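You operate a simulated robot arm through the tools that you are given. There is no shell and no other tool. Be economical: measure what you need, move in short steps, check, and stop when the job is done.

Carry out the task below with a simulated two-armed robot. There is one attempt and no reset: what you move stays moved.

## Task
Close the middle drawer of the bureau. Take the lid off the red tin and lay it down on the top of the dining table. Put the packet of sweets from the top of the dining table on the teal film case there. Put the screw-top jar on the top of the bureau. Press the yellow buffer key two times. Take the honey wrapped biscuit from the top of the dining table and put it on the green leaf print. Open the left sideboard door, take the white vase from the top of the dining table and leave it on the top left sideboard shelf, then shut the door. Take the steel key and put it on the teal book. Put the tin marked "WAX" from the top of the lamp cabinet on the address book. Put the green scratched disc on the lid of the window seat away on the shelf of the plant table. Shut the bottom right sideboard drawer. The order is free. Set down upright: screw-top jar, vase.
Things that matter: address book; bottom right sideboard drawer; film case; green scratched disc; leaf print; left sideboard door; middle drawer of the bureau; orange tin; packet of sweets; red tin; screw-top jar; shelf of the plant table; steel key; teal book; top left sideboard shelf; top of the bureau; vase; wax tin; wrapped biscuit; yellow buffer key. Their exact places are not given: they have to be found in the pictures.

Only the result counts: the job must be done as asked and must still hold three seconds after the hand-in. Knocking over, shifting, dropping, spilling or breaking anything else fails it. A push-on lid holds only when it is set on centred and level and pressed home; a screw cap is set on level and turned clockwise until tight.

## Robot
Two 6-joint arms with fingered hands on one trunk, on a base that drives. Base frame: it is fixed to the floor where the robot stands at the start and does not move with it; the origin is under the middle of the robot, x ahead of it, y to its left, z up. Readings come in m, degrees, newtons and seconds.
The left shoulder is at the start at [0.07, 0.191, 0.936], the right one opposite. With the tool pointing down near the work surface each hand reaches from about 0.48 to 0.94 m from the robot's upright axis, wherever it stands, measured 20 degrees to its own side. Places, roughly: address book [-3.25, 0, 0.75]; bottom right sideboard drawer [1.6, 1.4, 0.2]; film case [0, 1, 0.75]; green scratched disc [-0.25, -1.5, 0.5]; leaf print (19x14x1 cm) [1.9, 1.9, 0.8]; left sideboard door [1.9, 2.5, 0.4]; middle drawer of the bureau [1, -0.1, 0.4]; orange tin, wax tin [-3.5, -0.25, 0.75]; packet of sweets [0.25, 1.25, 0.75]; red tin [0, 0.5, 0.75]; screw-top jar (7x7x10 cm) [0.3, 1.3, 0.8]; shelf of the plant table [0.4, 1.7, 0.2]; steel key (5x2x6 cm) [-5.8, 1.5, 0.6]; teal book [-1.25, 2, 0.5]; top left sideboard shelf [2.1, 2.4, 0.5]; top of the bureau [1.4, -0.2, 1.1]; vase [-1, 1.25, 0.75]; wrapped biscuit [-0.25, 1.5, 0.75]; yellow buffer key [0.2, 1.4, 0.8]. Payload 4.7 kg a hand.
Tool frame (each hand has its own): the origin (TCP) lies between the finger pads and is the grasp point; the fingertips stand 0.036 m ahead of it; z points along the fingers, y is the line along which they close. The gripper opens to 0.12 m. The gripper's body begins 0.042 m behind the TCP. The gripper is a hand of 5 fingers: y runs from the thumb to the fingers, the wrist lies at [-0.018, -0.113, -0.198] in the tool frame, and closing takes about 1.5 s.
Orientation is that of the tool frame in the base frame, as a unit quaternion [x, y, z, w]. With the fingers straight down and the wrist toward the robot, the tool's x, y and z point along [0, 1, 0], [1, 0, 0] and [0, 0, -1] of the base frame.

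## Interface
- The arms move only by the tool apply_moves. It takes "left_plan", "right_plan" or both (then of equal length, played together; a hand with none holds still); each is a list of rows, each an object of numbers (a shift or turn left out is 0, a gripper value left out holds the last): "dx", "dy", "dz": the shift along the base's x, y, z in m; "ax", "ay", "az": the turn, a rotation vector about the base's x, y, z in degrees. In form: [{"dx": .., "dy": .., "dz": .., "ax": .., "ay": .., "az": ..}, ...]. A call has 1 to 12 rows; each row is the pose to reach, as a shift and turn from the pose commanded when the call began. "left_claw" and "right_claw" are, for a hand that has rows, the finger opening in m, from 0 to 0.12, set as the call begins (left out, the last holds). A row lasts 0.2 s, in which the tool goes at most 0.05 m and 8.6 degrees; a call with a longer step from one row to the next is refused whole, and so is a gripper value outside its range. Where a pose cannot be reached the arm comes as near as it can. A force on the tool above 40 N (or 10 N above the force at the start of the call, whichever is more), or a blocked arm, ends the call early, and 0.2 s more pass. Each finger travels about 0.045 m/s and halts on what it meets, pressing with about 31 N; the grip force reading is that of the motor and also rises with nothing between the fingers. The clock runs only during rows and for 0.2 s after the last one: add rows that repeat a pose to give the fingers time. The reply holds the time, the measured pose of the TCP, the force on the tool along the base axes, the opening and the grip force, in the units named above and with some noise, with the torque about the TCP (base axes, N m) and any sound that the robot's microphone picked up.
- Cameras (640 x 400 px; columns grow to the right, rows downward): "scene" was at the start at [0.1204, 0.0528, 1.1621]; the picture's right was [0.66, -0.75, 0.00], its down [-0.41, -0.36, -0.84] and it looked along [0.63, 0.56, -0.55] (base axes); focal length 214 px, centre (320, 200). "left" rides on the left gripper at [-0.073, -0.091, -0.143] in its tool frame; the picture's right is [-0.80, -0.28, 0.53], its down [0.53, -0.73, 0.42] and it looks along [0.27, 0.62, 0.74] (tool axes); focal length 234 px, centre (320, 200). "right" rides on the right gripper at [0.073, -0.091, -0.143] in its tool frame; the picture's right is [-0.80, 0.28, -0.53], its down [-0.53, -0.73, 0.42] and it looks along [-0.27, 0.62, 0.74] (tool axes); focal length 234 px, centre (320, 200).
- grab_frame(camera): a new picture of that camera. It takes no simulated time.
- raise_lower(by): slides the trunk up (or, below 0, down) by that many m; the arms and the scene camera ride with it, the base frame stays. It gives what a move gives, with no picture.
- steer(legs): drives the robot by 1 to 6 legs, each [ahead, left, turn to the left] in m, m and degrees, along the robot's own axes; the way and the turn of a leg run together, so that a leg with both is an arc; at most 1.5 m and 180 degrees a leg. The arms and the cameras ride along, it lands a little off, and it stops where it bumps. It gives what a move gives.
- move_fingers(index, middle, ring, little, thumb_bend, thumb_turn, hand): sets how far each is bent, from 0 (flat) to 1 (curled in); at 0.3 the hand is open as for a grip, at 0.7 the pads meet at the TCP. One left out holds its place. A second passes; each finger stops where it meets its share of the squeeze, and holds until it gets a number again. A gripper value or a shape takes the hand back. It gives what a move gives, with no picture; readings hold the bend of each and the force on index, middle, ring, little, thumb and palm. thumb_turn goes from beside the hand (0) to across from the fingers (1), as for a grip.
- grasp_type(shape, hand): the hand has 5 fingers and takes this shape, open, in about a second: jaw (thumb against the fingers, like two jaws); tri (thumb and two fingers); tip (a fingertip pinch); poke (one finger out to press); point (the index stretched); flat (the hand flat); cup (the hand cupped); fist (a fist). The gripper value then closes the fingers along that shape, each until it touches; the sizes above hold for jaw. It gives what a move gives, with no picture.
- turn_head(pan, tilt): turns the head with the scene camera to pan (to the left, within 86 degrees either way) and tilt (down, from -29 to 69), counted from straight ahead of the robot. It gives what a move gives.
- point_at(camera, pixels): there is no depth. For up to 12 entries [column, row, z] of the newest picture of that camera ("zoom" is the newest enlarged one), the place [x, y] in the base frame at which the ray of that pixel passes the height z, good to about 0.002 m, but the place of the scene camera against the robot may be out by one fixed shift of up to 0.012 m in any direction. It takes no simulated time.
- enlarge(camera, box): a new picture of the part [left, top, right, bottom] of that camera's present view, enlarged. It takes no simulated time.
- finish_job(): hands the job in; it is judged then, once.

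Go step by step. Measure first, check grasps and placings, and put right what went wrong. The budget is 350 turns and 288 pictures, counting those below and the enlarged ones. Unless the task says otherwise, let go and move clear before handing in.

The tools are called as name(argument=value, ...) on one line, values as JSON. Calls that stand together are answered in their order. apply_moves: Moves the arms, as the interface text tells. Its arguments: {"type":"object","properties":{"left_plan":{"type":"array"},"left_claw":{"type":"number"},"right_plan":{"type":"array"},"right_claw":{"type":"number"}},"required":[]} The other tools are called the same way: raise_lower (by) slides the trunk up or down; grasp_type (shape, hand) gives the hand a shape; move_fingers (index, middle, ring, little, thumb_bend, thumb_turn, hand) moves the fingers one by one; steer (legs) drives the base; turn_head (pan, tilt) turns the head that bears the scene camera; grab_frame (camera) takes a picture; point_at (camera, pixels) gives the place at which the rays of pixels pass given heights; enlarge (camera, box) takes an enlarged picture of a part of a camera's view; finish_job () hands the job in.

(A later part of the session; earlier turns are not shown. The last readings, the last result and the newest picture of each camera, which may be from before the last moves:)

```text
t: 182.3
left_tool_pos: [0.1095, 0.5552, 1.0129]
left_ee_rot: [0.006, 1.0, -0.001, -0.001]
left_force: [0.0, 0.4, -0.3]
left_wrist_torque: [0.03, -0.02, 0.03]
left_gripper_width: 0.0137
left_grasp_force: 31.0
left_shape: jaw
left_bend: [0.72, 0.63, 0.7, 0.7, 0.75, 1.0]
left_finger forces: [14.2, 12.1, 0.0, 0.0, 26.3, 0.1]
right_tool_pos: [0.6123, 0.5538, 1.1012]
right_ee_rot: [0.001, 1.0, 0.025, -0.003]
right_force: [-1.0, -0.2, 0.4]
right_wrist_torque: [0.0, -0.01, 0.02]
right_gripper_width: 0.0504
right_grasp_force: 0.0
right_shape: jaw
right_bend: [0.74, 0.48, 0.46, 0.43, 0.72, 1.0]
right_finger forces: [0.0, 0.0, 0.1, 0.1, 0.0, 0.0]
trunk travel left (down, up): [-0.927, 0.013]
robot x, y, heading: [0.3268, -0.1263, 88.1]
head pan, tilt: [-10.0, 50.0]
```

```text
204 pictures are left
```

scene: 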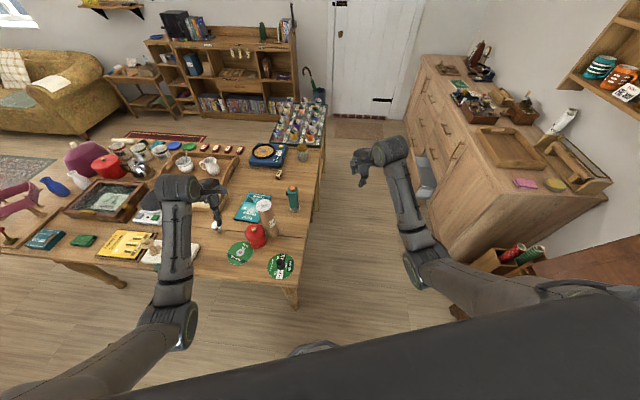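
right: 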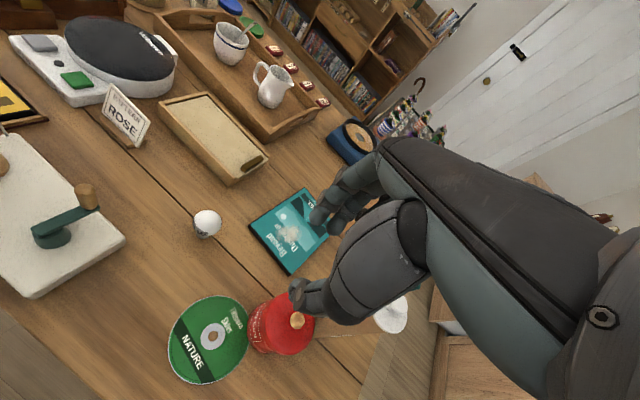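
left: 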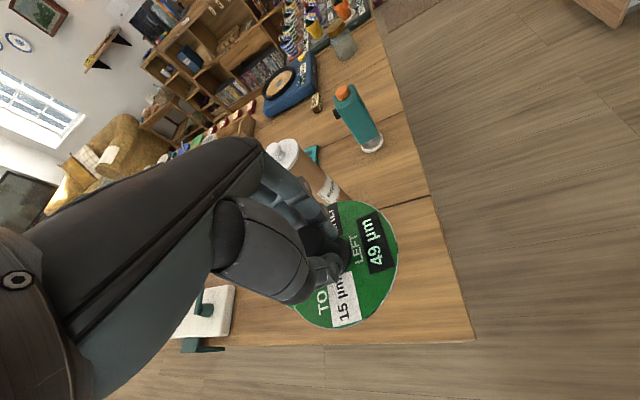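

Disc held in the left hand. I'll drive into the corridor toward the plant table and look at its shelf.

steer(legs=[[0, -0.48, 0], [0.75, 0, 0]])

turn_head(pan=40, tilt=50)

grab_frame(camera="scene")

```text
t: 184.6
left_tool_pos: [0.4607, 0.541, 1.0157]
left_ee_rot: [0.004, 1.0, 0.001, -0.004]
left_force: [1.5, 0.1, 0.1]
left_wrist_torque: [0.0, 0.1, 0.02]
left_gripper_width: 0.0136
left_grasp_force: 31.3
left_shape: jaw
left_bend: [0.72, 0.63, 0.7, 0.7, 0.75, 1.0]
left_finger forces: [14.2, 12.1, 0.0, 0.0, 26.3, 0.1]
right_tool_pos: [0.9645, 0.5432, 1.0995]
right_ee_rot: [0.0, 1.0, 0.025, -0.007]
right_force: [1.3, -0.3, -0.4]
right_wrist_torque: [0.01, 0.14, 0.03]
right_gripper_width: 0.0501
right_grasp_force: 0.1
right_shape: jaw
right_bend: [0.74, 0.48, 0.46, 0.43, 0.72, 1.0]
right_finger forces: [0.0, 0.0, 0.0, 0.0, 0.0, 0.1]
trunk travel left (down, up): [-0.927, 0.013]
robot x, y, heading: [0.6764, -0.1402, 88.4]
head pan, tilt: [-10.0, 50.0]
stopped in leg 1: the robot was blocked; the commanded pose is now the measured one
```

```text
t: 185.8
left_tool_pos: [0.454, 0.5419, 1.0115]
left_ee_rot: [0.004, 1.0, 0.0, -0.002]
left_force: [0.4, 0.3, -0.1]
left_wrist_torque: [-0.04, 0.01, 0.0]
left_gripper_width: 0.0136
left_grasp_force: 31.5
left_shape: jaw
left_bend: [0.72, 0.63, 0.7, 0.7, 0.75, 1.0]
left_finger forces: [14.2, 12.2, 0.0, 0.0, 26.2, 0.0]
right_tool_pos: [0.9579, 0.5422, 1.1004]
right_ee_rot: [-0.001, 1.0, 0.025, -0.004]
right_force: [0.1, 0.4, 0.4]
right_wrist_torque: [0.0, -0.01, 0.01]
right_gripper_width: 0.0499
right_grasp_force: 0.1
right_shape: jaw
right_bend: [0.74, 0.48, 0.46, 0.43, 0.72, 1.0]
right_finger forces: [0.0, 0.1, 0.0, 0.0, 0.1, 0.0]
trunk travel left (down, up): [-0.927, 0.013]
robot x, y, heading: [0.6752, -0.1342, 88.4]
head pan, tilt: [40.0, 50.0]
```

```text
203 pictures are left
```

scene: 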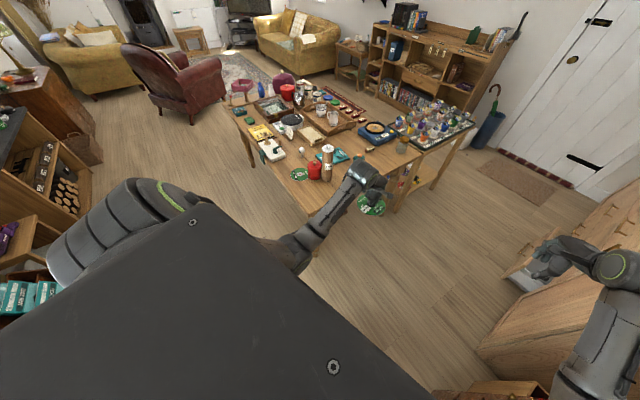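

The base touched the bureau front; I'll go straight on from here, as forward also leads away from it.

steer(legs=[[0.0, 0.05, 0], [0.8, 0, 0]])

grab_frame(camera="scene")

```text
t: 190.6
left_tool_pos: [0.4211, 1.3379, 1.0131]
left_ee_rot: [0.0, 1.0, 0.001, -0.001]
left_force: [0.9, 0.0, -0.7]
left_wrist_torque: [-0.02, 0.01, -0.01]
left_gripper_width: 0.0135
left_grasp_force: 31.0
left_shape: jaw
left_bend: [0.72, 0.63, 0.7, 0.7, 0.75, 1.0]
left_finger forces: [14.3, 12.1, 0.0, 0.1, 26.2, 0.0]
right_tool_pos: [0.9249, 1.3436, 1.1014]
right_ee_rot: [-0.002, 1.0, 0.025, -0.003]
right_force: [0.9, 0.0, -0.2]
right_wrist_torque: [-0.02, 0.02, -0.01]
right_gripper_width: 0.05
right_grasp_force: 0.0
right_shape: jaw
right_bend: [0.74, 0.48, 0.46, 0.43, 0.72, 1.0]
right_finger forces: [0.0, 0.0, 0.1, 0.1, 0.1, 0.1]
trunk travel left (down, up): [-0.927, 0.013]
robot x, y, heading: [0.6479, 0.6637, 88.4]
head pan, tilt: [40.0, 50.0]
```

```text
202 pictures are left
```

scene: 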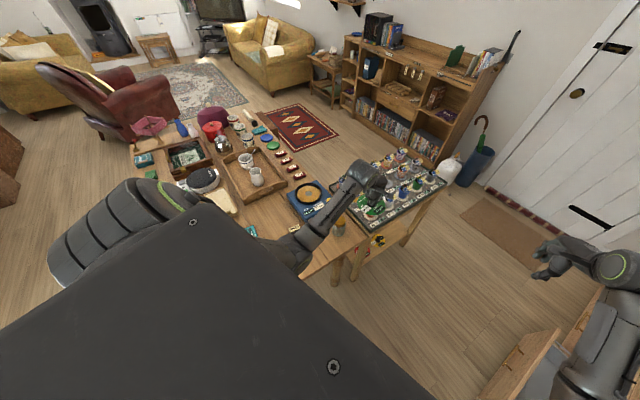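

enlarge(camera="scene", box=[300, 140, 480, 290])

point_at(camera="scene", pixels=[[352, 282, 0.0], [404, 246, 0.0], [383, 252, 0.2], [402, 238, 0.2], [447, 186, 0.72], [358, 243, 0.72], [370, 240, 0.2]])

```text
2.67 times, centred on (390, 215) of scene
```

zoom: 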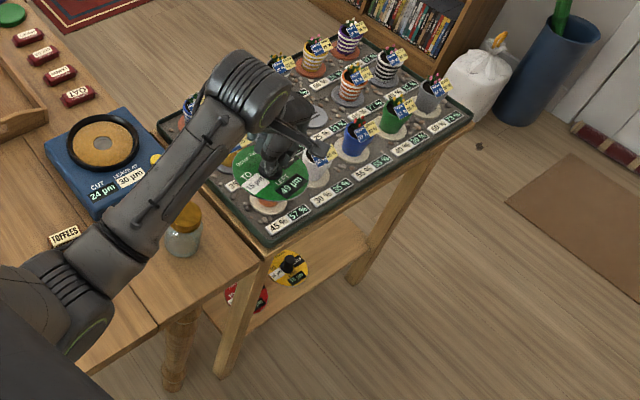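

```text
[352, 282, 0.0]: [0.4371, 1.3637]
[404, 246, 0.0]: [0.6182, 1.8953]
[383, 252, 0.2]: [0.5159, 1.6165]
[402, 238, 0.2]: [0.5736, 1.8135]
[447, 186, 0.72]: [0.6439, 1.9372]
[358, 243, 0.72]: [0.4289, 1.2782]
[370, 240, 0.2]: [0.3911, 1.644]
```

Other discs lie on the shelf, so that is the place; free room is north of the yellow one. I'll back out to a start point, then lower the trunk beside the plant table.

steer(legs=[[0.0, -0.291, 0], [0.205, 0, 0], [0, 0, 14.8]])

raise_lower(by=-0.35)

turn_head(pan=20, tilt=45)

grab_frame(camera="scene")

```text
t: 194.7
left_tool_pos: [0.5521, 1.4589, 1.012]
left_ee_rot: [-0.128, 0.992, -0.001, 0.0]
left_force: [0.7, -0.9, -0.5]
left_wrist_torque: [-0.03, -0.02, -0.01]
left_gripper_width: 0.0135
left_grasp_force: 30.9
left_shape: jaw
left_bend: [0.72, 0.63, 0.7, 0.7, 0.75, 1.0]
left_finger forces: [14.5, 12.2, 0.0, 0.1, 26.1, 0.0]
right_tool_pos: [1.0387, 1.5906, 1.1001]
right_ee_rot: [-0.13, 0.991, 0.022, -0.007]
right_force: [0.1, -0.4, -0.4]
right_wrist_torque: [0.03, -0.03, 0.0]
right_gripper_width: 0.0503
right_grasp_force: 0.0
right_shape: jaw
right_bend: [0.74, 0.48, 0.46, 0.43, 0.72, 1.0]
right_finger forces: [0.0, 0.0, 0.0, 0.1, 0.0, 0.1]
trunk travel left (down, up): [-0.927, 0.013]
robot x, y, heading: [0.9438, 0.8577, 103.4]
head pan, tilt: [40.0, 50.0]
```

```text
t: 197.1
left_tool_pos: [0.5618, 1.4632, 0.7528]
left_ee_rot: [-0.121, 0.993, 0.009, 0.003]
left_force: [16.4, -3.5, 0.4]
left_wrist_torque: [-0.11, -0.05, 0.14]
left_gripper_width: 0.0157
left_grasp_force: 30.6
left_shape: jaw
left_bend: [0.72, 0.73, 0.71, 0.7, 0.75, 0.99]
left_finger forces: [14.8, 9.4, 0.0, 0.1, 27.1, 0.1]
right_tool_pos: [1.0427, 1.5884, 0.8331]
right_ee_rot: [-0.13, 0.991, 0.025, -0.006]
right_force: [-0.1, -0.2, 0.2]
right_wrist_torque: [-0.02, 0.03, 0.02]
right_gripper_width: 0.0502
right_grasp_force: 0.1
right_shape: jaw
right_bend: [0.74, 0.48, 0.46, 0.43, 0.72, 1.0]
right_finger forces: [0.1, 0.0, 0.0, 0.0, 0.0, 0.0]
trunk travel left (down, up): [-0.659, 0.281]
robot x, y, heading: [0.9442, 0.859, 103.3]
head pan, tilt: [40.0, 50.0]
stopped: the force on the tool passed its limit (the readings are from after the stop); the commanded pose is now the measured one
```

```text
t: 197.9
left_tool_pos: [0.5595, 1.4629, 0.7533]
left_ee_rot: [-0.122, 0.993, 0.009, 0.003]
left_force: [32.1, -6.6, 1.8]
left_wrist_torque: [-0.2, -0.84, -0.16]
left_gripper_width: 0.0142
left_grasp_force: 30.9
left_shape: jaw
left_bend: [0.72, 0.72, 0.71, 0.7, 0.75, 0.97]
left_finger forces: [19.4, 4.0, 0.1, 0.0, 29.2, 0.1]
right_tool_pos: [1.0412, 1.5894, 0.833]
right_ee_rot: [-0.13, 0.991, 0.024, -0.007]
right_force: [0.1, -0.1, -0.2]
right_wrist_torque: [-0.01, -0.04, -0.02]
right_gripper_width: 0.05
right_grasp_force: 0.0
right_shape: jaw
right_bend: [0.74, 0.48, 0.46, 0.43, 0.72, 1.0]
right_finger forces: [0.0, 0.0, 0.1, 0.1, 0.0, 0.0]
trunk travel left (down, up): [-0.659, 0.281]
robot x, y, heading: [0.9427, 0.8589, 103.2]
head pan, tilt: [20.0, 45.0]
```

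```text
200 pictures are left
```

scene: 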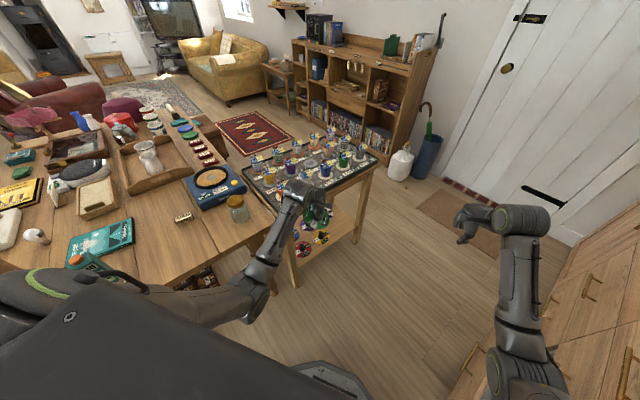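

The disc's rim touched the plant table's edge (force +x). I'll ease away to the right and re-check the disc.

steer(legs=[[0, -0.09, 0]])

grab_frame(camera="left")

enlarge(camera="scene", box=[220, 130, 400, 300])

```text
t: 199.0
left_tool_pos: [0.6422, 1.4834, 0.7512]
left_ee_rot: [-0.124, 0.992, 0.009, 0.001]
left_force: [-0.6, 0.8, 0.4]
left_wrist_torque: [0.04, 0.04, 0.0]
left_gripper_width: 0.0139
left_grasp_force: 30.7
left_shape: jaw
left_bend: [0.72, 0.64, 0.71, 0.7, 0.76, 0.99]
left_finger forces: [15.3, 14.1, 0.0, 0.1, 22.9, 0.1]
right_tool_pos: [1.1265, 1.6099, 0.832]
right_ee_rot: [-0.131, 0.991, 0.024, -0.007]
right_force: [0.4, -1.3, -0.3]
right_wrist_torque: [0.01, 0.03, 0.0]
right_gripper_width: 0.0502
right_grasp_force: 0.1
right_shape: jaw
right_bend: [0.74, 0.48, 0.46, 0.43, 0.72, 1.0]
right_finger forces: [0.0, 0.1, 0.0, 0.1, 0.1, 0.1]
trunk travel left (down, up): [-0.659, 0.281]
robot x, y, heading: [1.026, 0.8794, 103.3]
head pan, tilt: [20.0, 45.0]
```

```text
199 pictures are left
```

left: 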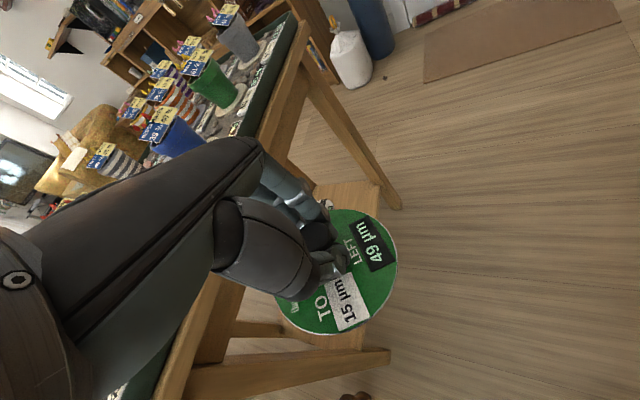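

```text
2.35 times, centred on (310, 215) of scene
```

zoom: 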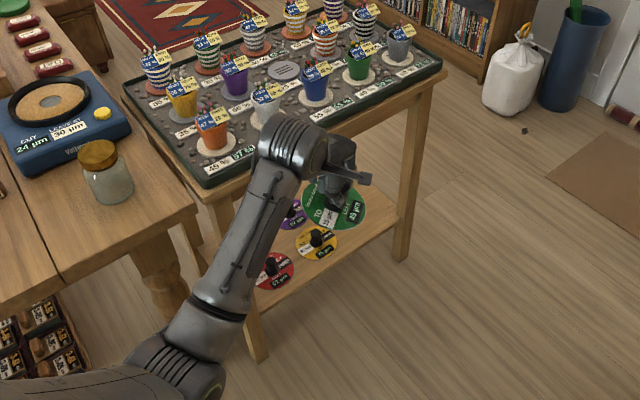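

The disc is firm in the hand. Shelf with red, yellow and purple discs is visible; free room at its north end. Lowering further.

raise_lower(by=-0.38)

grab_frame(camera="scene")

grab_frame(camera="left")

```text
t: 202.7
left_tool_pos: [0.6413, 1.4825, 0.3703]
left_ee_rot: [-0.123, 0.992, 0.009, 0.001]
left_force: [-0.2, 0.2, -1.4]
left_wrist_torque: [0.02, -0.01, -0.02]
left_gripper_width: 0.0143
left_grasp_force: 30.2
left_shape: jaw
left_bend: [0.72, 0.64, 0.71, 0.7, 0.76, 0.99]
left_finger forces: [15.3, 14.1, 0.1, 0.0, 22.7, 0.0]
right_tool_pos: [1.1267, 1.6102, 0.4538]
right_ee_rot: [-0.131, 0.991, 0.024, -0.007]
right_force: [-0.3, 0.5, -0.1]
right_wrist_torque: [0.03, -0.01, 0.01]
right_gripper_width: 0.0499
right_grasp_force: 0.0
right_shape: jaw
right_bend: [0.74, 0.48, 0.46, 0.43, 0.72, 1.0]
right_finger forces: [0.0, 0.1, 0.0, 0.1, 0.1, 0.1]
trunk travel left (down, up): [-0.279, 0.661]
robot x, y, heading: [1.0288, 0.882, 103.2]
head pan, tilt: [20.0, 45.0]
```

```text
197 pictures are left
```

scene: 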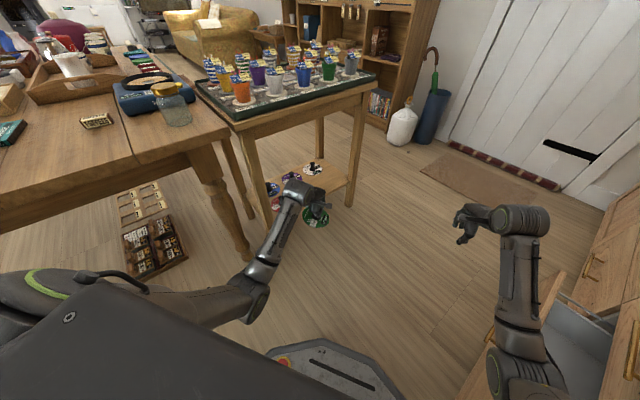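

```text
196 pictures are left
```

left: 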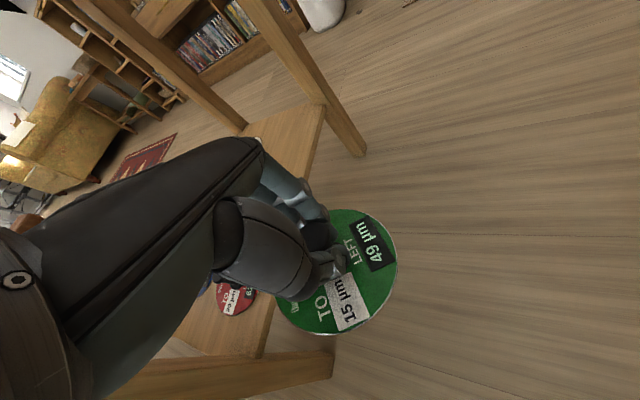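

point_at(camera="left", pixels=[[357, 154, 0.0], [333, 378, 0.0], [325, 106, 0.2], [325, 106, 0.25], [325, 106, 0.15], [235, 298, 0.2], [264, 352, 0.2], [264, 352, 0.15], [270, 135, 0.2]])

enlarge(camera="scene", box=[230, 140, 370, 250])

point_at(camera="scene", pixels=[[348, 207, 0.0], [313, 170, 0.2], [313, 170, 0.15], [291, 178, 0.2], [348, 180, 0.2], [348, 180, 0.15], [325, 192, 0.2]])

```text
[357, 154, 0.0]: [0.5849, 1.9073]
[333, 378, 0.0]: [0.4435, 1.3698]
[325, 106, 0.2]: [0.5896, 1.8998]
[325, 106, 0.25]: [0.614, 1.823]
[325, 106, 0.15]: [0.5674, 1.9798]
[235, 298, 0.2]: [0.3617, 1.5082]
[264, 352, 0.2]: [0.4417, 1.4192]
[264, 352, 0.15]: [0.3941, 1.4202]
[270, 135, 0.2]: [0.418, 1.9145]
```

```text
3.64 times, centred on (300, 195) of scene
```

zoom: 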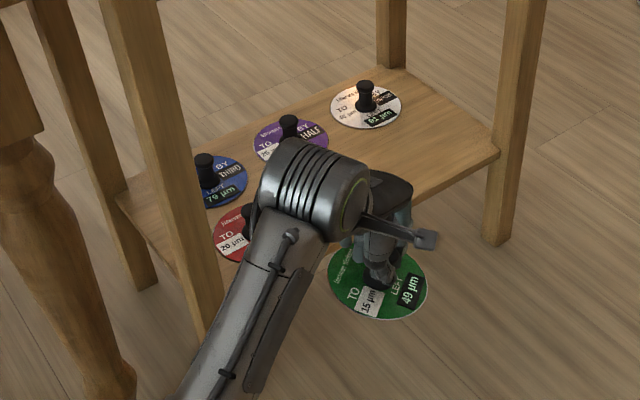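

```text
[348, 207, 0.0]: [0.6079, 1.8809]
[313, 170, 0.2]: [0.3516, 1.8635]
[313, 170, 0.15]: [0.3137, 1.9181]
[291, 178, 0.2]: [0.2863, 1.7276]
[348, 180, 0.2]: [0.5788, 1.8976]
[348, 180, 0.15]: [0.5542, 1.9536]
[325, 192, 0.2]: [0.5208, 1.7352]
```

Shelf top is at z≈0.20. The free spot is about (0.494,1.809). I'll drive in most of the way and check.

steer(legs=[[0.2, 0.03, 0]])

grab_frame(camera="left")

grab_frame(camera="scene")

```text
t: 204.3
left_tool_pos: [0.5691, 1.6737, 0.3703]
left_ee_rot: [-0.123, 0.992, 0.01, 0.001]
left_force: [0.0, 0.0, -0.8]
left_wrist_torque: [0.0, -0.03, -0.03]
left_gripper_width: 0.0144
left_grasp_force: 30.6
left_shape: jaw
left_bend: [0.72, 0.64, 0.71, 0.7, 0.76, 0.99]
left_finger forces: [15.3, 14.0, 0.0, 0.0, 22.7, 0.1]
right_tool_pos: [1.0543, 1.7995, 0.4535]
right_ee_rot: [-0.129, 0.991, 0.023, -0.006]
right_force: [0.7, -0.6, 0.1]
right_wrist_torque: [0.01, -0.02, 0.02]
right_gripper_width: 0.0503
right_grasp_force: 0.1
right_shape: jaw
right_bend: [0.74, 0.48, 0.46, 0.43, 0.72, 1.0]
right_finger forces: [0.1, 0.0, 0.1, 0.1, 0.0, 0.0]
trunk travel left (down, up): [-0.279, 0.661]
robot x, y, heading: [0.9544, 1.0672, 103.1]
head pan, tilt: [20.0, 45.0]
```

```text
194 pictures are left
```

left: 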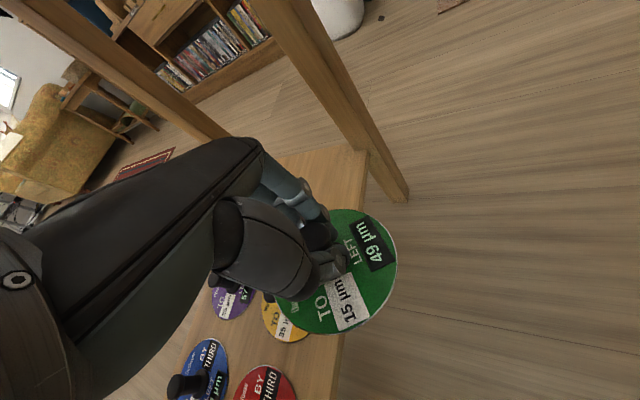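

```text
193 pictures are left
```

scene: 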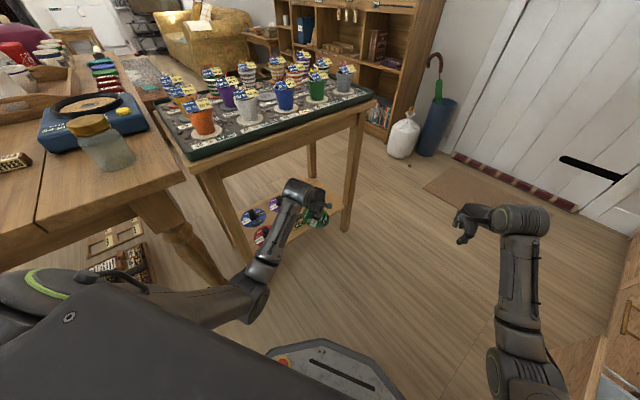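

steer(legs=[[0.149, 0.042, 0]])

apply_moves(left_plan=[{"dz": -0.04}, {"dz": -0.08}])

grab_frame(camera="left")

enlarge(camera="scene", box=[200, 130, 400, 270])

```text
t: 205.7
left_tool_pos: [0.4932, 1.8097, 0.369]
left_ee_rot: [-0.123, 0.992, 0.009, 0.001]
left_force: [0.2, 0.1, -0.2]
left_wrist_torque: [-0.02, -0.01, -0.05]
left_gripper_width: 0.0139
left_grasp_force: 31.0
left_shape: jaw
left_bend: [0.72, 0.64, 0.71, 0.7, 0.76, 0.99]
left_finger forces: [15.2, 14.2, 0.1, 0.0, 22.8, 0.0]
right_tool_pos: [0.9778, 1.9344, 0.4529]
right_ee_rot: [-0.129, 0.991, 0.024, -0.007]
right_force: [0.3, 0.3, 0.0]
right_wrist_torque: [0.02, -0.01, -0.02]
right_gripper_width: 0.0503
right_grasp_force: 0.1
right_shape: jaw
right_bend: [0.74, 0.48, 0.46, 0.43, 0.72, 1.0]
right_finger forces: [0.0, 0.0, 0.0, 0.1, 0.1, 0.0]
trunk travel left (down, up): [-0.279, 0.661]
robot x, y, heading: [0.8782, 1.2039, 103.0]
head pan, tilt: [20.0, 45.0]
```

```text
t: 206.3
left_tool_pos: [0.491, 1.8088, 0.2911]
left_ee_rot: [-0.122, 0.993, 0.008, 0.0]
left_force: [0.6, -0.5, 0.2]
left_wrist_torque: [-0.01, 0.03, 0.02]
left_gripper_width: 0.0139
left_grasp_force: 31.2
left_shape: jaw
left_bend: [0.72, 0.64, 0.71, 0.7, 0.76, 0.99]
left_finger forces: [15.2, 14.2, 0.0, 0.0, 22.9, 0.0]
right_tool_pos: [0.9773, 1.9353, 0.453]
right_ee_rot: [-0.128, 0.991, 0.024, -0.006]
right_force: [-0.3, -0.4, 0.4]
right_wrist_torque: [0.02, 0.02, 0.04]
right_gripper_width: 0.0504
right_grasp_force: 0.1
right_shape: jaw
right_bend: [0.74, 0.48, 0.46, 0.43, 0.72, 1.0]
right_finger forces: [0.1, 0.1, 0.0, 0.1, 0.0, 0.1]
trunk travel left (down, up): [-0.279, 0.661]
robot x, y, heading: [0.879, 1.2055, 102.9]
head pan, tilt: [20.0, 45.0]
```

```text
192 pictures are left
```

left: 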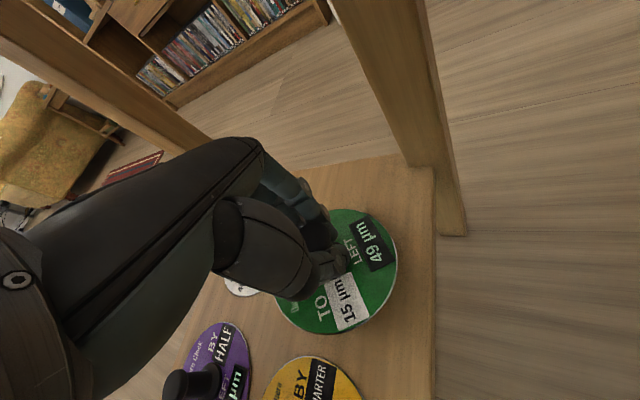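

```text
2.86 times, centred on (300, 200) of scene
```

zoom: 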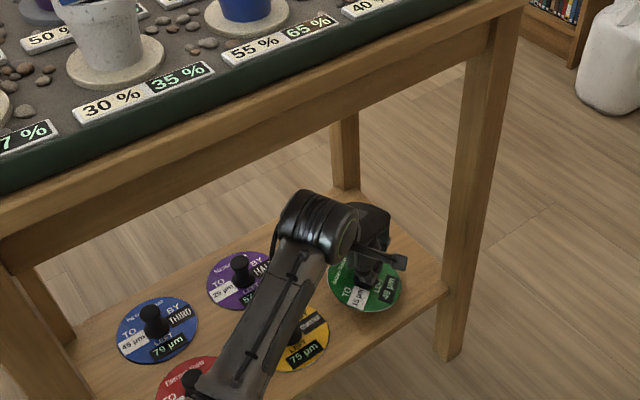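

The spot is free. Lowering in small steps to contact.

apply_moves(left_plan=[{"dz": -0.02}, {"dz": -0.035}, {"dz": -0.042}, {"dz": -0.046}, {"dz": -0.05}, {"dz": -0.054}, {"dz": -0.058}, {"dz": -0.062}])

```text
t: 207.4
left_tool_pos: [0.492, 1.816, 0.2547]
left_ee_rot: [-0.122, 0.992, 0.021, -0.001]
left_force: [1.2, -2.9, 20.0]
left_wrist_torque: [0.16, -0.14, -0.01]
left_gripper_width: 0.0124
left_grasp_force: 30.8
left_shape: jaw
left_bend: [0.73, 0.73, 0.71, 0.7, 0.79, 1.0]
left_finger forces: [0.0, 0.1, 0.0, 0.0, 0.0, 0.0]
right_tool_pos: [0.978, 1.9344, 0.4538]
right_ee_rot: [-0.13, 0.991, 0.024, -0.007]
right_force: [0.0, 0.4, 0.2]
right_wrist_torque: [0.01, -0.01, 0.0]
right_gripper_width: 0.0502
right_grasp_force: 0.1
right_shape: jaw
right_bend: [0.74, 0.48, 0.46, 0.43, 0.72, 1.0]
right_finger forces: [0.0, 0.1, 0.1, 0.0, 0.1, 0.0]
trunk travel left (down, up): [-0.279, 0.661]
robot x, y, heading: [0.8775, 1.2063, 103.2]
head pan, tilt: [20.0, 45.0]
stopped in row 5 (left hand): the force on the tool passed its limit (the readings are from after the stop); the commanded pose is now the measured one
```

Contact, but the finger forces dropped to zero; I'll look.

grab_frame(camera="left")

enlarge(camera="scene", box=[270, 170, 370, 260])

```text
190 pictures are left
```

left: 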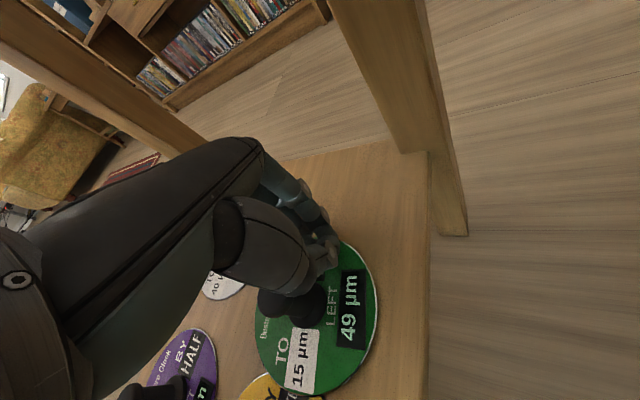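

```text
4.44 times, centred on (320, 215) of scene
```

zoom: 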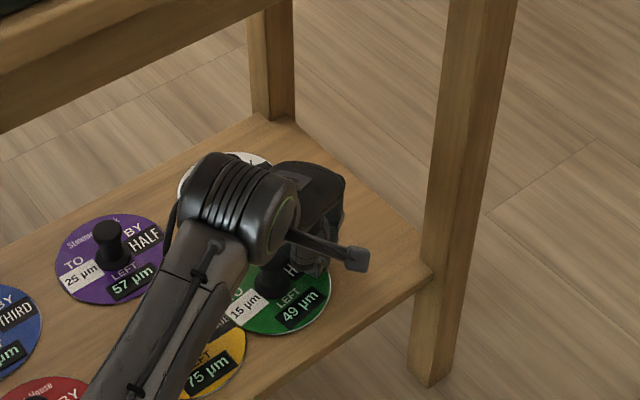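

The knob slipped out and the disc lies close to the yellow one. I'll open, lift a little and inspect.

apply_moves(left_claw=0.08, left_plan=[{"dz": 0.015}, {"dz": 0.03}, {"dz": 0.05}, {"dz": 0.08}, {"dz": 0.1}])

grab_frame(camera="left")

enlarge(camera="left", box=[200, 220, 420, 400])

```text
t: 208.6
left_tool_pos: [0.4923, 1.8117, 0.3511]
left_ee_rot: [-0.122, 0.992, 0.016, 0.0]
left_force: [0.1, 1.3, -0.1]
left_wrist_torque: [-0.01, -0.03, 0.01]
left_gripper_width: 0.08
left_grasp_force: 0.0
left_shape: jaw
left_bend: [0.27, 0.39, 0.36, 0.36, 0.62, 1.0]
left_finger forces: [0.0, 0.0, 0.0, 0.0, 0.0, 0.1]
right_tool_pos: [0.9776, 1.9349, 0.453]
right_ee_rot: [-0.129, 0.991, 0.023, -0.007]
right_force: [0.5, 0.0, 0.0]
right_wrist_torque: [0.02, 0.02, -0.03]
right_gripper_width: 0.0502
right_grasp_force: 0.1
right_shape: jaw
right_bend: [0.74, 0.48, 0.46, 0.43, 0.72, 1.0]
right_finger forces: [0.0, 0.0, 0.0, 0.0, 0.0, 0.1]
trunk travel left (down, up): [-0.279, 0.661]
robot x, y, heading: [0.8768, 1.2068, 103.2]
head pan, tilt: [20.0, 45.0]
```

```text
188 pictures are left
```

left: 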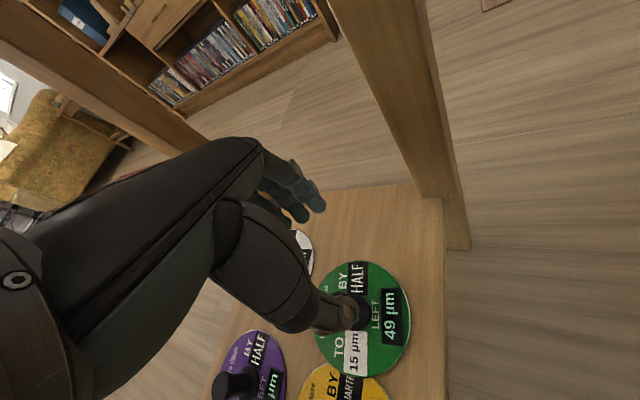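

```text
2.22 times, centred on (310, 310) of left
```

zoom: 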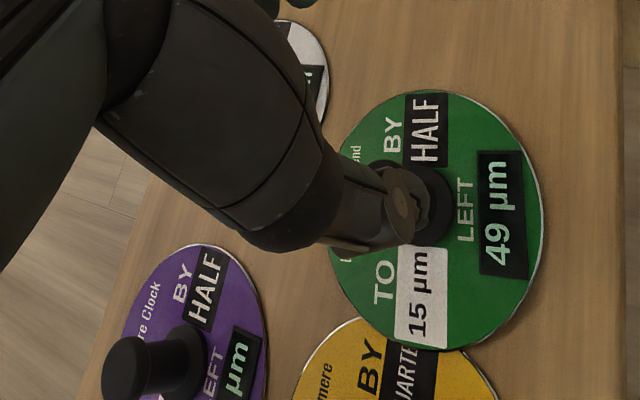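

The green disc overlaps the yellow one's rim slightly. I'll re-grasp its knob and move it about 3 cm north.

point_at(camera="left", pixels=[[354, 308, 0.245], [362, 320, 0.205], [357, 313, 0.225], [338, 395, 0.2]])

```text
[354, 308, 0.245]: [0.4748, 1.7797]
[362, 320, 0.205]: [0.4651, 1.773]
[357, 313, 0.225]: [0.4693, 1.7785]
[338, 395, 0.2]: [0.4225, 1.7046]
```

apply_moves(left_plan=[{"dx": -0.02, "dy": -0.034}, {"dx": -0.02, "dy": -0.034, "dz": -0.04}, {"dx": -0.02, "dy": -0.034, "dz": -0.07}, {"dx": -0.02, "dy": -0.034, "dz": -0.088}])

enlarge(camera="left", box=[220, 180, 420, 340])

```text
t: 209.6
left_tool_pos: [0.4715, 1.7808, 0.2613]
left_ee_rot: [-0.123, 0.992, 0.016, -0.001]
left_force: [-0.1, 0.4, 0.5]
left_wrist_torque: [-0.02, -0.02, 0.05]
left_gripper_width: 0.0798
left_grasp_force: 0.0
left_shape: jaw
left_bend: [0.27, 0.39, 0.36, 0.36, 0.62, 1.0]
left_finger forces: [0.1, 0.1, 0.0, 0.0, 0.0, 0.0]
right_tool_pos: [0.9771, 1.9335, 0.4534]
right_ee_rot: [-0.129, 0.991, 0.024, -0.007]
right_force: [0.6, -0.5, 0.8]
right_wrist_torque: [0.03, -0.01, 0.0]
right_gripper_width: 0.0504
right_grasp_force: 0.1
right_shape: jaw
right_bend: [0.74, 0.48, 0.46, 0.43, 0.72, 1.0]
right_finger forces: [0.0, 0.0, 0.1, 0.0, 0.1, 0.1]
trunk travel left (down, up): [-0.279, 0.661]
robot x, y, heading: [0.8734, 1.2033, 103.2]
head pan, tilt: [20.0, 45.0]
```

```text
2.50 times, centred on (320, 260) of left
```

zoom: 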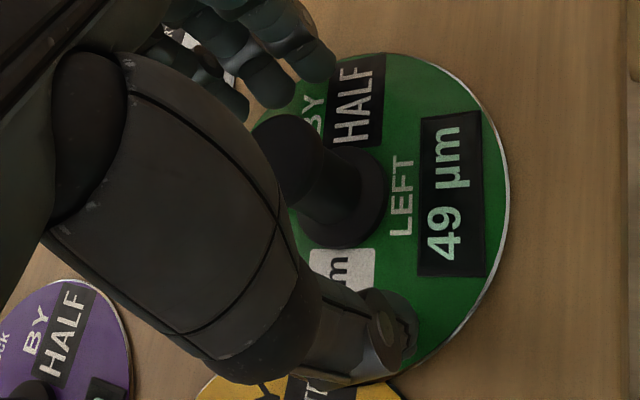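

apply_moves(left_claw=0, left_plan=[{"dz": -0.004}, {"dz": -0.004}, {"dz": -0.004}, {"dz": -0.004}, {"dz": -0.004}, {"dz": -0.004}, {"dz": -0.004}, {"dz": 0.015}, {"dx": 0.015, "dy": 0.02, "dz": 0.015}, {"dx": 0.03, "dy": 0.04, "dz": 0.015}])

grab_frame(camera="left")

```text
t: 211.8
left_tool_pos: [0.5021, 1.8207, 0.2769]
left_ee_rot: [-0.122, 0.992, 0.015, 0.0]
left_force: [0.1, -1.2, -0.2]
left_wrist_torque: [0.03, 0.02, 0.02]
left_gripper_width: 0.0125
left_grasp_force: 30.6
left_shape: jaw
left_bend: [0.7, 0.67, 0.7, 0.7, 0.78, 1.0]
left_finger forces: [0.3, 13.2, 0.0, 0.1, 0.0, 0.0]
right_tool_pos: [0.9772, 1.9356, 0.452]
right_ee_rot: [-0.13, 0.991, 0.022, -0.006]
right_force: [-0.1, 0.7, 0.2]
right_wrist_torque: [-0.02, 0.0, 0.0]
right_gripper_width: 0.0502
right_grasp_force: 0.0
right_shape: jaw
right_bend: [0.74, 0.48, 0.46, 0.43, 0.72, 1.0]
right_finger forces: [0.0, 0.1, 0.0, 0.1, 0.0, 0.0]
trunk travel left (down, up): [-0.279, 0.661]
robot x, y, heading: [0.8784, 1.2049, 103.3]
head pan, tilt: [20.0, 45.0]
```

```text
185 pictures are left
```

left: 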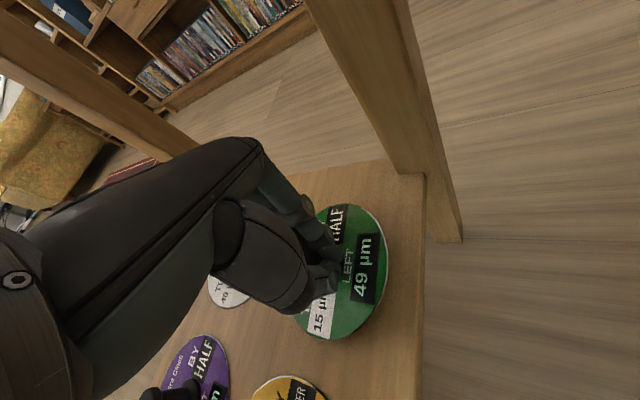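

It's carried clear of the yellow disc. Lowering and releasing.

apply_moves(left_plan=[{"dz": -0.006}, {"dz": -0.012}, {"dz": -0.016}])

apply_moves(left_claw=0.08, left_plan=[{}, {}, {}, {}, {}, {}, {"dz": 0.03}, {"dz": 0.06}, {"dz": 0.1}])

enlarge(camera="left", box=[160, 160, 480, 400])

```text
t: 212.6
left_tool_pos: [0.5019, 1.8211, 0.2644]
left_ee_rot: [-0.122, 0.992, 0.019, 0.0]
left_force: [1.1, -1.9, 15.5]
left_wrist_torque: [0.36, 0.87, 0.12]
left_gripper_width: 0.0136
left_grasp_force: 31.5
left_shape: jaw
left_bend: [0.7, 0.66, 0.7, 0.7, 0.77, 1.0]
left_finger forces: [12.4, 32.5, 0.1, 0.1, 21.4, 0.1]
right_tool_pos: [0.9783, 1.9342, 0.4536]
right_ee_rot: [-0.128, 0.991, 0.024, -0.007]
right_force: [0.2, 0.5, 0.0]
right_wrist_torque: [-0.01, 0.0, 0.0]
right_gripper_width: 0.0503
right_grasp_force: 0.0
right_shape: jaw
right_bend: [0.74, 0.48, 0.46, 0.43, 0.72, 1.0]
right_finger forces: [0.0, 0.0, 0.0, 0.0, 0.1, 0.0]
trunk travel left (down, up): [-0.279, 0.661]
robot x, y, heading: [0.8798, 1.2031, 103.3]
head pan, tilt: [20.0, 45.0]
```

```text
t: 214.6
left_tool_pos: [0.5021, 1.8186, 0.3612]
left_ee_rot: [-0.122, 0.992, 0.015, 0.0]
left_force: [0.1, 0.8, 0.3]
left_wrist_torque: [-0.07, 0.0, -0.01]
left_gripper_width: 0.0798
left_grasp_force: 0.1
left_shape: jaw
left_bend: [0.27, 0.39, 0.36, 0.36, 0.62, 1.0]
left_finger forces: [0.0, 0.0, 0.0, 0.0, 0.1, 0.1]
right_tool_pos: [0.9776, 1.935, 0.4533]
right_ee_rot: [-0.13, 0.991, 0.023, -0.008]
right_force: [0.4, -0.3, 0.4]
right_wrist_torque: [-0.01, 0.0, 0.02]
right_gripper_width: 0.05
right_grasp_force: 0.2
right_shape: jaw
right_bend: [0.74, 0.48, 0.46, 0.43, 0.72, 1.0]
right_finger forces: [0.2, 0.0, 0.0, 0.0, 0.1, 0.0]
trunk travel left (down, up): [-0.279, 0.661]
robot x, y, heading: [0.8775, 1.2048, 103.1]
head pan, tilt: [20.0, 45.0]
```

```text
1.67 times, centred on (320, 280) of left
```

zoom: 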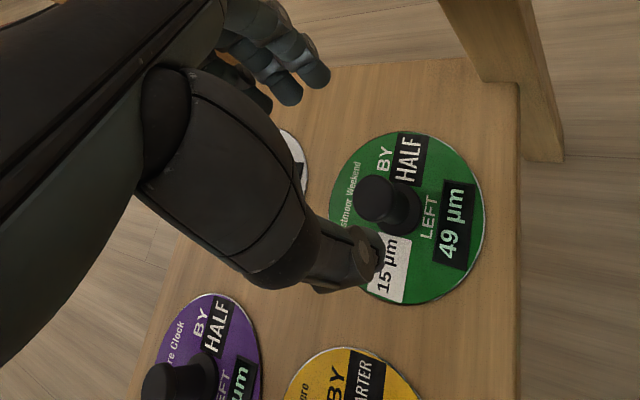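

The green disc lies flat on the shelf, clear of the others. Next the sideboard's bottom drawer: back out, face up the corridor, and lower the right hand before the drawer front.

steer(legs=[[-0.35, 0, 0], [0, 0, -30], [0, 0.18, 0]])

turn_head(pan=-30, tilt=45)

grab_frame(camera="scene")

```text
t: 218.2
left_tool_pos: [0.8959, 1.5841, 0.3621]
left_ee_rot: [0.11, 0.994, 0.015, 0.003]
left_force: [-0.6, -0.3, 0.0]
left_wrist_torque: [0.03, 0.01, -0.01]
left_gripper_width: 0.08
left_grasp_force: 0.0
left_shape: jaw
left_bend: [0.27, 0.39, 0.36, 0.36, 0.62, 1.0]
left_finger forces: [0.0, 0.0, 0.1, 0.1, 0.0, 0.0]
right_tool_pos: [1.361, 1.4785, 0.4598]
right_ee_rot: [0.097, 0.995, 0.032, -0.008]
right_force: [-0.5, -0.1, -0.3]
right_wrist_torque: [0.0, -0.03, 0.0]
right_gripper_width: 0.0506
right_grasp_force: 0.1
right_shape: jaw
right_bend: [0.74, 0.48, 0.46, 0.43, 0.72, 1.0]
right_finger forces: [0.1, 0.1, 0.1, 0.0, 0.0, 0.0]
trunk travel left (down, up): [-0.279, 0.661]
robot x, y, heading: [0.9559, 0.8649, 76.4]
head pan, tilt: [20.0, 45.0]
stopped in leg 2: the robot was blocked; the commanded pose is now the measured one
```

```text
t: 219.4
left_tool_pos: [0.8961, 1.5829, 0.3603]
left_ee_rot: [0.11, 0.994, 0.015, 0.004]
left_force: [0.4, 0.1, 0.1]
left_wrist_torque: [0.01, 0.0, -0.01]
left_gripper_width: 0.08
left_grasp_force: 0.1
left_shape: jaw
left_bend: [0.27, 0.39, 0.36, 0.36, 0.62, 1.0]
left_finger forces: [0.1, 0.0, 0.1, 0.0, 0.1, 0.1]
right_tool_pos: [1.3606, 1.4789, 0.4601]
right_ee_rot: [0.097, 0.995, 0.031, -0.008]
right_force: [-0.3, -0.4, 0.0]
right_wrist_torque: [0.02, -0.03, 0.0]
right_gripper_width: 0.0502
right_grasp_force: 0.1
right_shape: jaw
right_bend: [0.74, 0.48, 0.46, 0.43, 0.72, 1.0]
right_finger forces: [0.0, 0.1, 0.0, 0.0, 0.0, 0.0]
trunk travel left (down, up): [-0.279, 0.661]
robot x, y, heading: [0.9567, 0.8641, 76.5]
head pan, tilt: [-30.0, 45.0]
```

```text
183 pictures are left
```

scene: 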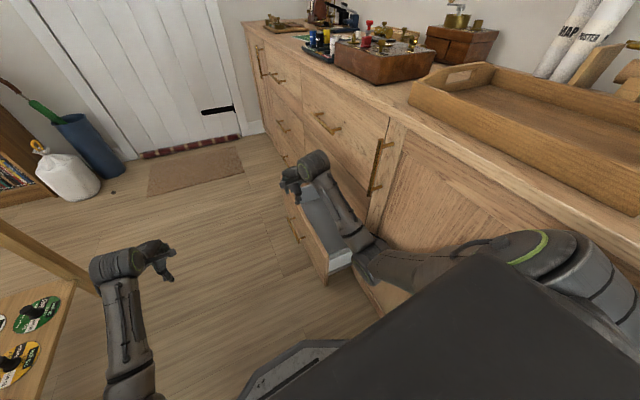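

The right elbow touched the sideboard's side; moving left frees it.

steer(legs=[[0, 0.17, 0]])

apply_moves(right_claw=0, right_plan=[{}, {}, {}, {}])

grab_frame(camera="scene")

```text
t: 220.8
left_tool_pos: [0.7304, 1.6219, 0.3614]
left_ee_rot: [0.109, 0.994, 0.016, 0.004]
left_force: [-0.6, 0.2, 0.7]
left_wrist_torque: [-0.05, -0.01, -0.01]
left_gripper_width: 0.0798
left_grasp_force: 0.0
left_shape: jaw
left_bend: [0.27, 0.39, 0.36, 0.36, 0.62, 1.0]
left_finger forces: [0.0, 0.0, 0.0, 0.0, 0.0, 0.0]
right_tool_pos: [1.1958, 1.5192, 0.4596]
right_ee_rot: [0.095, 0.995, 0.031, -0.008]
right_force: [-0.3, -0.6, -0.4]
right_wrist_torque: [-0.01, 0.02, -0.03]
right_gripper_width: 0.0504
right_grasp_force: 0.0
right_shape: jaw
right_bend: [0.74, 0.48, 0.46, 0.43, 0.72, 1.0]
right_finger forces: [0.1, 0.1, 0.0, 0.0, 0.0, 0.0]
trunk travel left (down, up): [-0.279, 0.661]
robot x, y, heading: [0.7882, 0.908, 76.7]
head pan, tilt: [-30.0, 45.0]
```

```text
t: 221.8
left_tool_pos: [0.7301, 1.6229, 0.3604]
left_ee_rot: [0.109, 0.994, 0.015, 0.004]
left_force: [0.2, 0.0, 0.0]
left_wrist_torque: [-0.01, 0.01, -0.02]
left_gripper_width: 0.08
left_grasp_force: 0.1
left_shape: jaw
left_bend: [0.27, 0.39, 0.36, 0.36, 0.62, 1.0]
left_finger forces: [0.1, 0.0, 0.1, 0.0, 0.1, 0.0]
right_tool_pos: [1.1964, 1.5195, 0.4588]
right_ee_rot: [0.096, 0.995, 0.03, -0.008]
right_force: [-1.2, 0.6, 0.0]
right_wrist_torque: [0.0, -0.01, 0.0]
right_gripper_width: 0.0
right_grasp_force: 27.9
right_shape: jaw
right_bend: [0.7, 0.7, 0.7, 0.7, 0.53, 1.0]
right_finger forces: [0.0, 0.0, 0.2, 0.1, 0.0, 0.0]
trunk travel left (down, up): [-0.279, 0.661]
robot x, y, heading: [0.7955, 0.9069, 76.7]
head pan, tilt: [-30.0, 45.0]
```

```text
182 pictures are left
```

scene: 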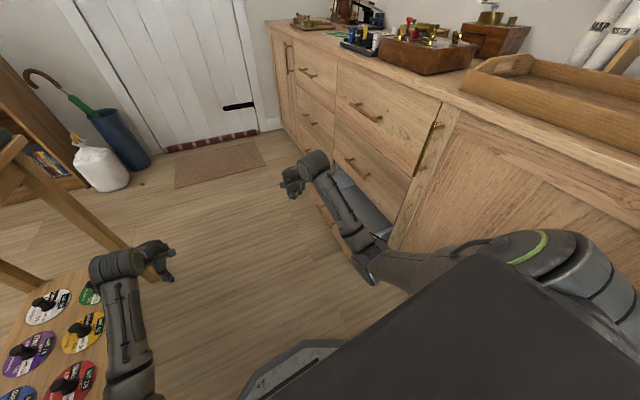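

Elbow protrudes to the right, so I'll stand more turned toward the drawer (about 33° right) and push with the arm instead.

steer(legs=[[0.2, 0.09, 0], [0, 0, -33]])

grab_frame(camera="scene")

```text
t: 225.1
left_tool_pos: [1.0943, 1.7562, 0.3613]
left_ee_rot: [0.389, 0.921, 0.013, 0.009]
left_force: [0.0, -0.6, -0.1]
left_wrist_torque: [0.02, -0.01, 0.01]
left_gripper_width: 0.0798
left_grasp_force: 0.0
left_shape: jaw
left_bend: [0.27, 0.39, 0.36, 0.36, 0.62, 1.0]
left_finger forces: [0.0, 0.1, 0.1, 0.0, 0.0, 0.0]
right_tool_pos: [1.4262, 1.4143, 0.4604]
right_ee_rot: [0.377, 0.926, 0.032, 0.001]
right_force: [0.1, -0.4, 0.0]
right_wrist_torque: [-0.01, 0.01, -0.03]
right_gripper_width: 0.0
right_grasp_force: 30.7
right_shape: jaw
right_bend: [0.7, 0.7, 0.7, 0.7, 0.53, 1.0]
right_finger forces: [0.0, 0.1, 0.0, 0.2, 0.0, 0.0]
trunk travel left (down, up): [-0.279, 0.661]
robot x, y, heading: [0.7537, 1.1242, 43.2]
head pan, tilt: [-30.0, 45.0]
```

```text
181 pictures are left
```

scene: 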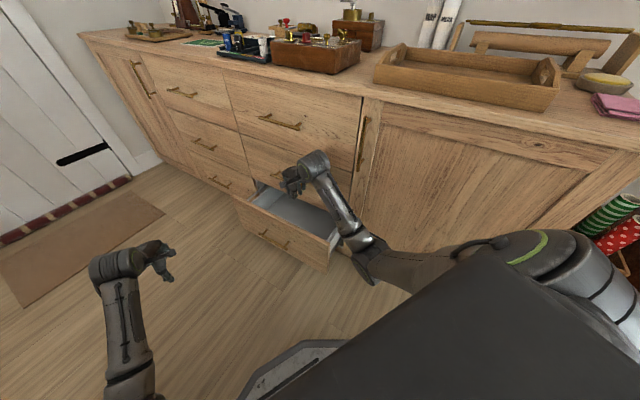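

The right hand is above the open drawer. I'll draw it back in front of the drawer face.

apply_moves(right_plan=[{"dx": -0.027, "dy": 0.019}, {"dx": -0.054, "dy": 0.037}, {"dx": -0.081, "dy": 0.056}, {"dx": -0.108, "dy": 0.075}, {"dx": -0.135, "dy": 0.093}])

raise_lower(by=-0.24)

grab_frame(camera="scene")

```text
t: 226.5
left_tool_pos: [1.0952, 1.7565, 0.3619]
left_ee_rot: [0.389, 0.921, 0.014, 0.008]
left_force: [-0.5, 0.5, 0.8]
left_wrist_torque: [0.03, -0.03, 0.01]
left_gripper_width: 0.0799
left_grasp_force: 0.0
left_shape: jaw
left_bend: [0.27, 0.39, 0.36, 0.36, 0.62, 1.0]
left_finger forces: [0.0, 0.0, 0.1, 0.0, 0.0, 0.1]
right_tool_pos: [1.3176, 1.4914, 0.4587]
right_ee_rot: [0.386, 0.922, 0.027, 0.029]
right_force: [-0.7, -0.2, -0.2]
right_wrist_torque: [0.01, 0.03, 0.01]
right_gripper_width: 0.0
right_grasp_force: 31.4
right_shape: jaw
right_bend: [0.7, 0.7, 0.7, 0.7, 0.53, 1.0]
right_finger forces: [0.0, 0.0, 0.0, 0.0, 0.1, 0.1]
trunk travel left (down, up): [-0.279, 0.661]
robot x, y, heading: [0.7508, 1.1264, 43.1]
head pan, tilt: [-30.0, 45.0]
stopped in row 5 (right hand): the arm was blocked; the commanded pose is now the measured one
```

```text
t: 229.2
left_tool_pos: [1.0939, 1.756, 0.2168]
left_ee_rot: [0.39, 0.921, 0.02, 0.014]
left_force: [0.7, -0.3, 1.0]
left_wrist_torque: [-0.04, 0.06, 0.0]
left_gripper_width: 0.0798
left_grasp_force: 0.0
left_shape: jaw
left_bend: [0.27, 0.39, 0.36, 0.36, 0.62, 1.0]
left_finger forces: [0.0, 0.0, 0.0, 0.0, 0.0, 0.0]
right_tool_pos: [1.3162, 1.5064, 0.3373]
right_ee_rot: [0.378, 0.924, 0.048, 0.038]
right_force: [0.2, -0.2, 1.4]
right_wrist_torque: [0.02, -0.01, 0.02]
right_gripper_width: 0.0
right_grasp_force: 30.7
right_shape: jaw
right_bend: [0.7, 0.7, 0.7, 0.7, 0.53, 1.0]
right_finger forces: [0.0, 0.1, 0.1, 0.0, 0.1, 0.0]
trunk travel left (down, up): [-0.116, 0.824]
robot x, y, heading: [0.7517, 1.1234, 43.5]
head pan, tilt: [-30.0, 45.0]
stopped: the arm was blocked; the commanded pose is now the measured one
```

```text
180 pictures are left
```

scene: 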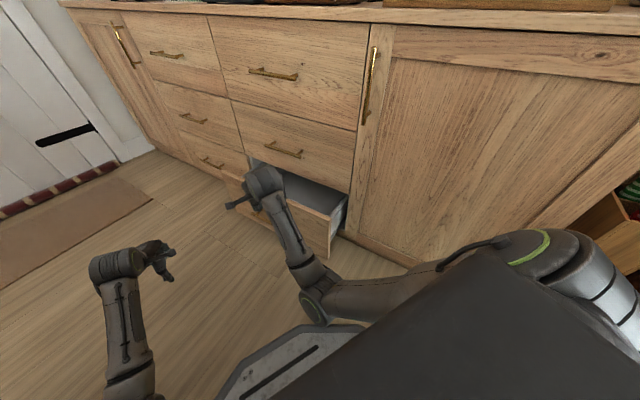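

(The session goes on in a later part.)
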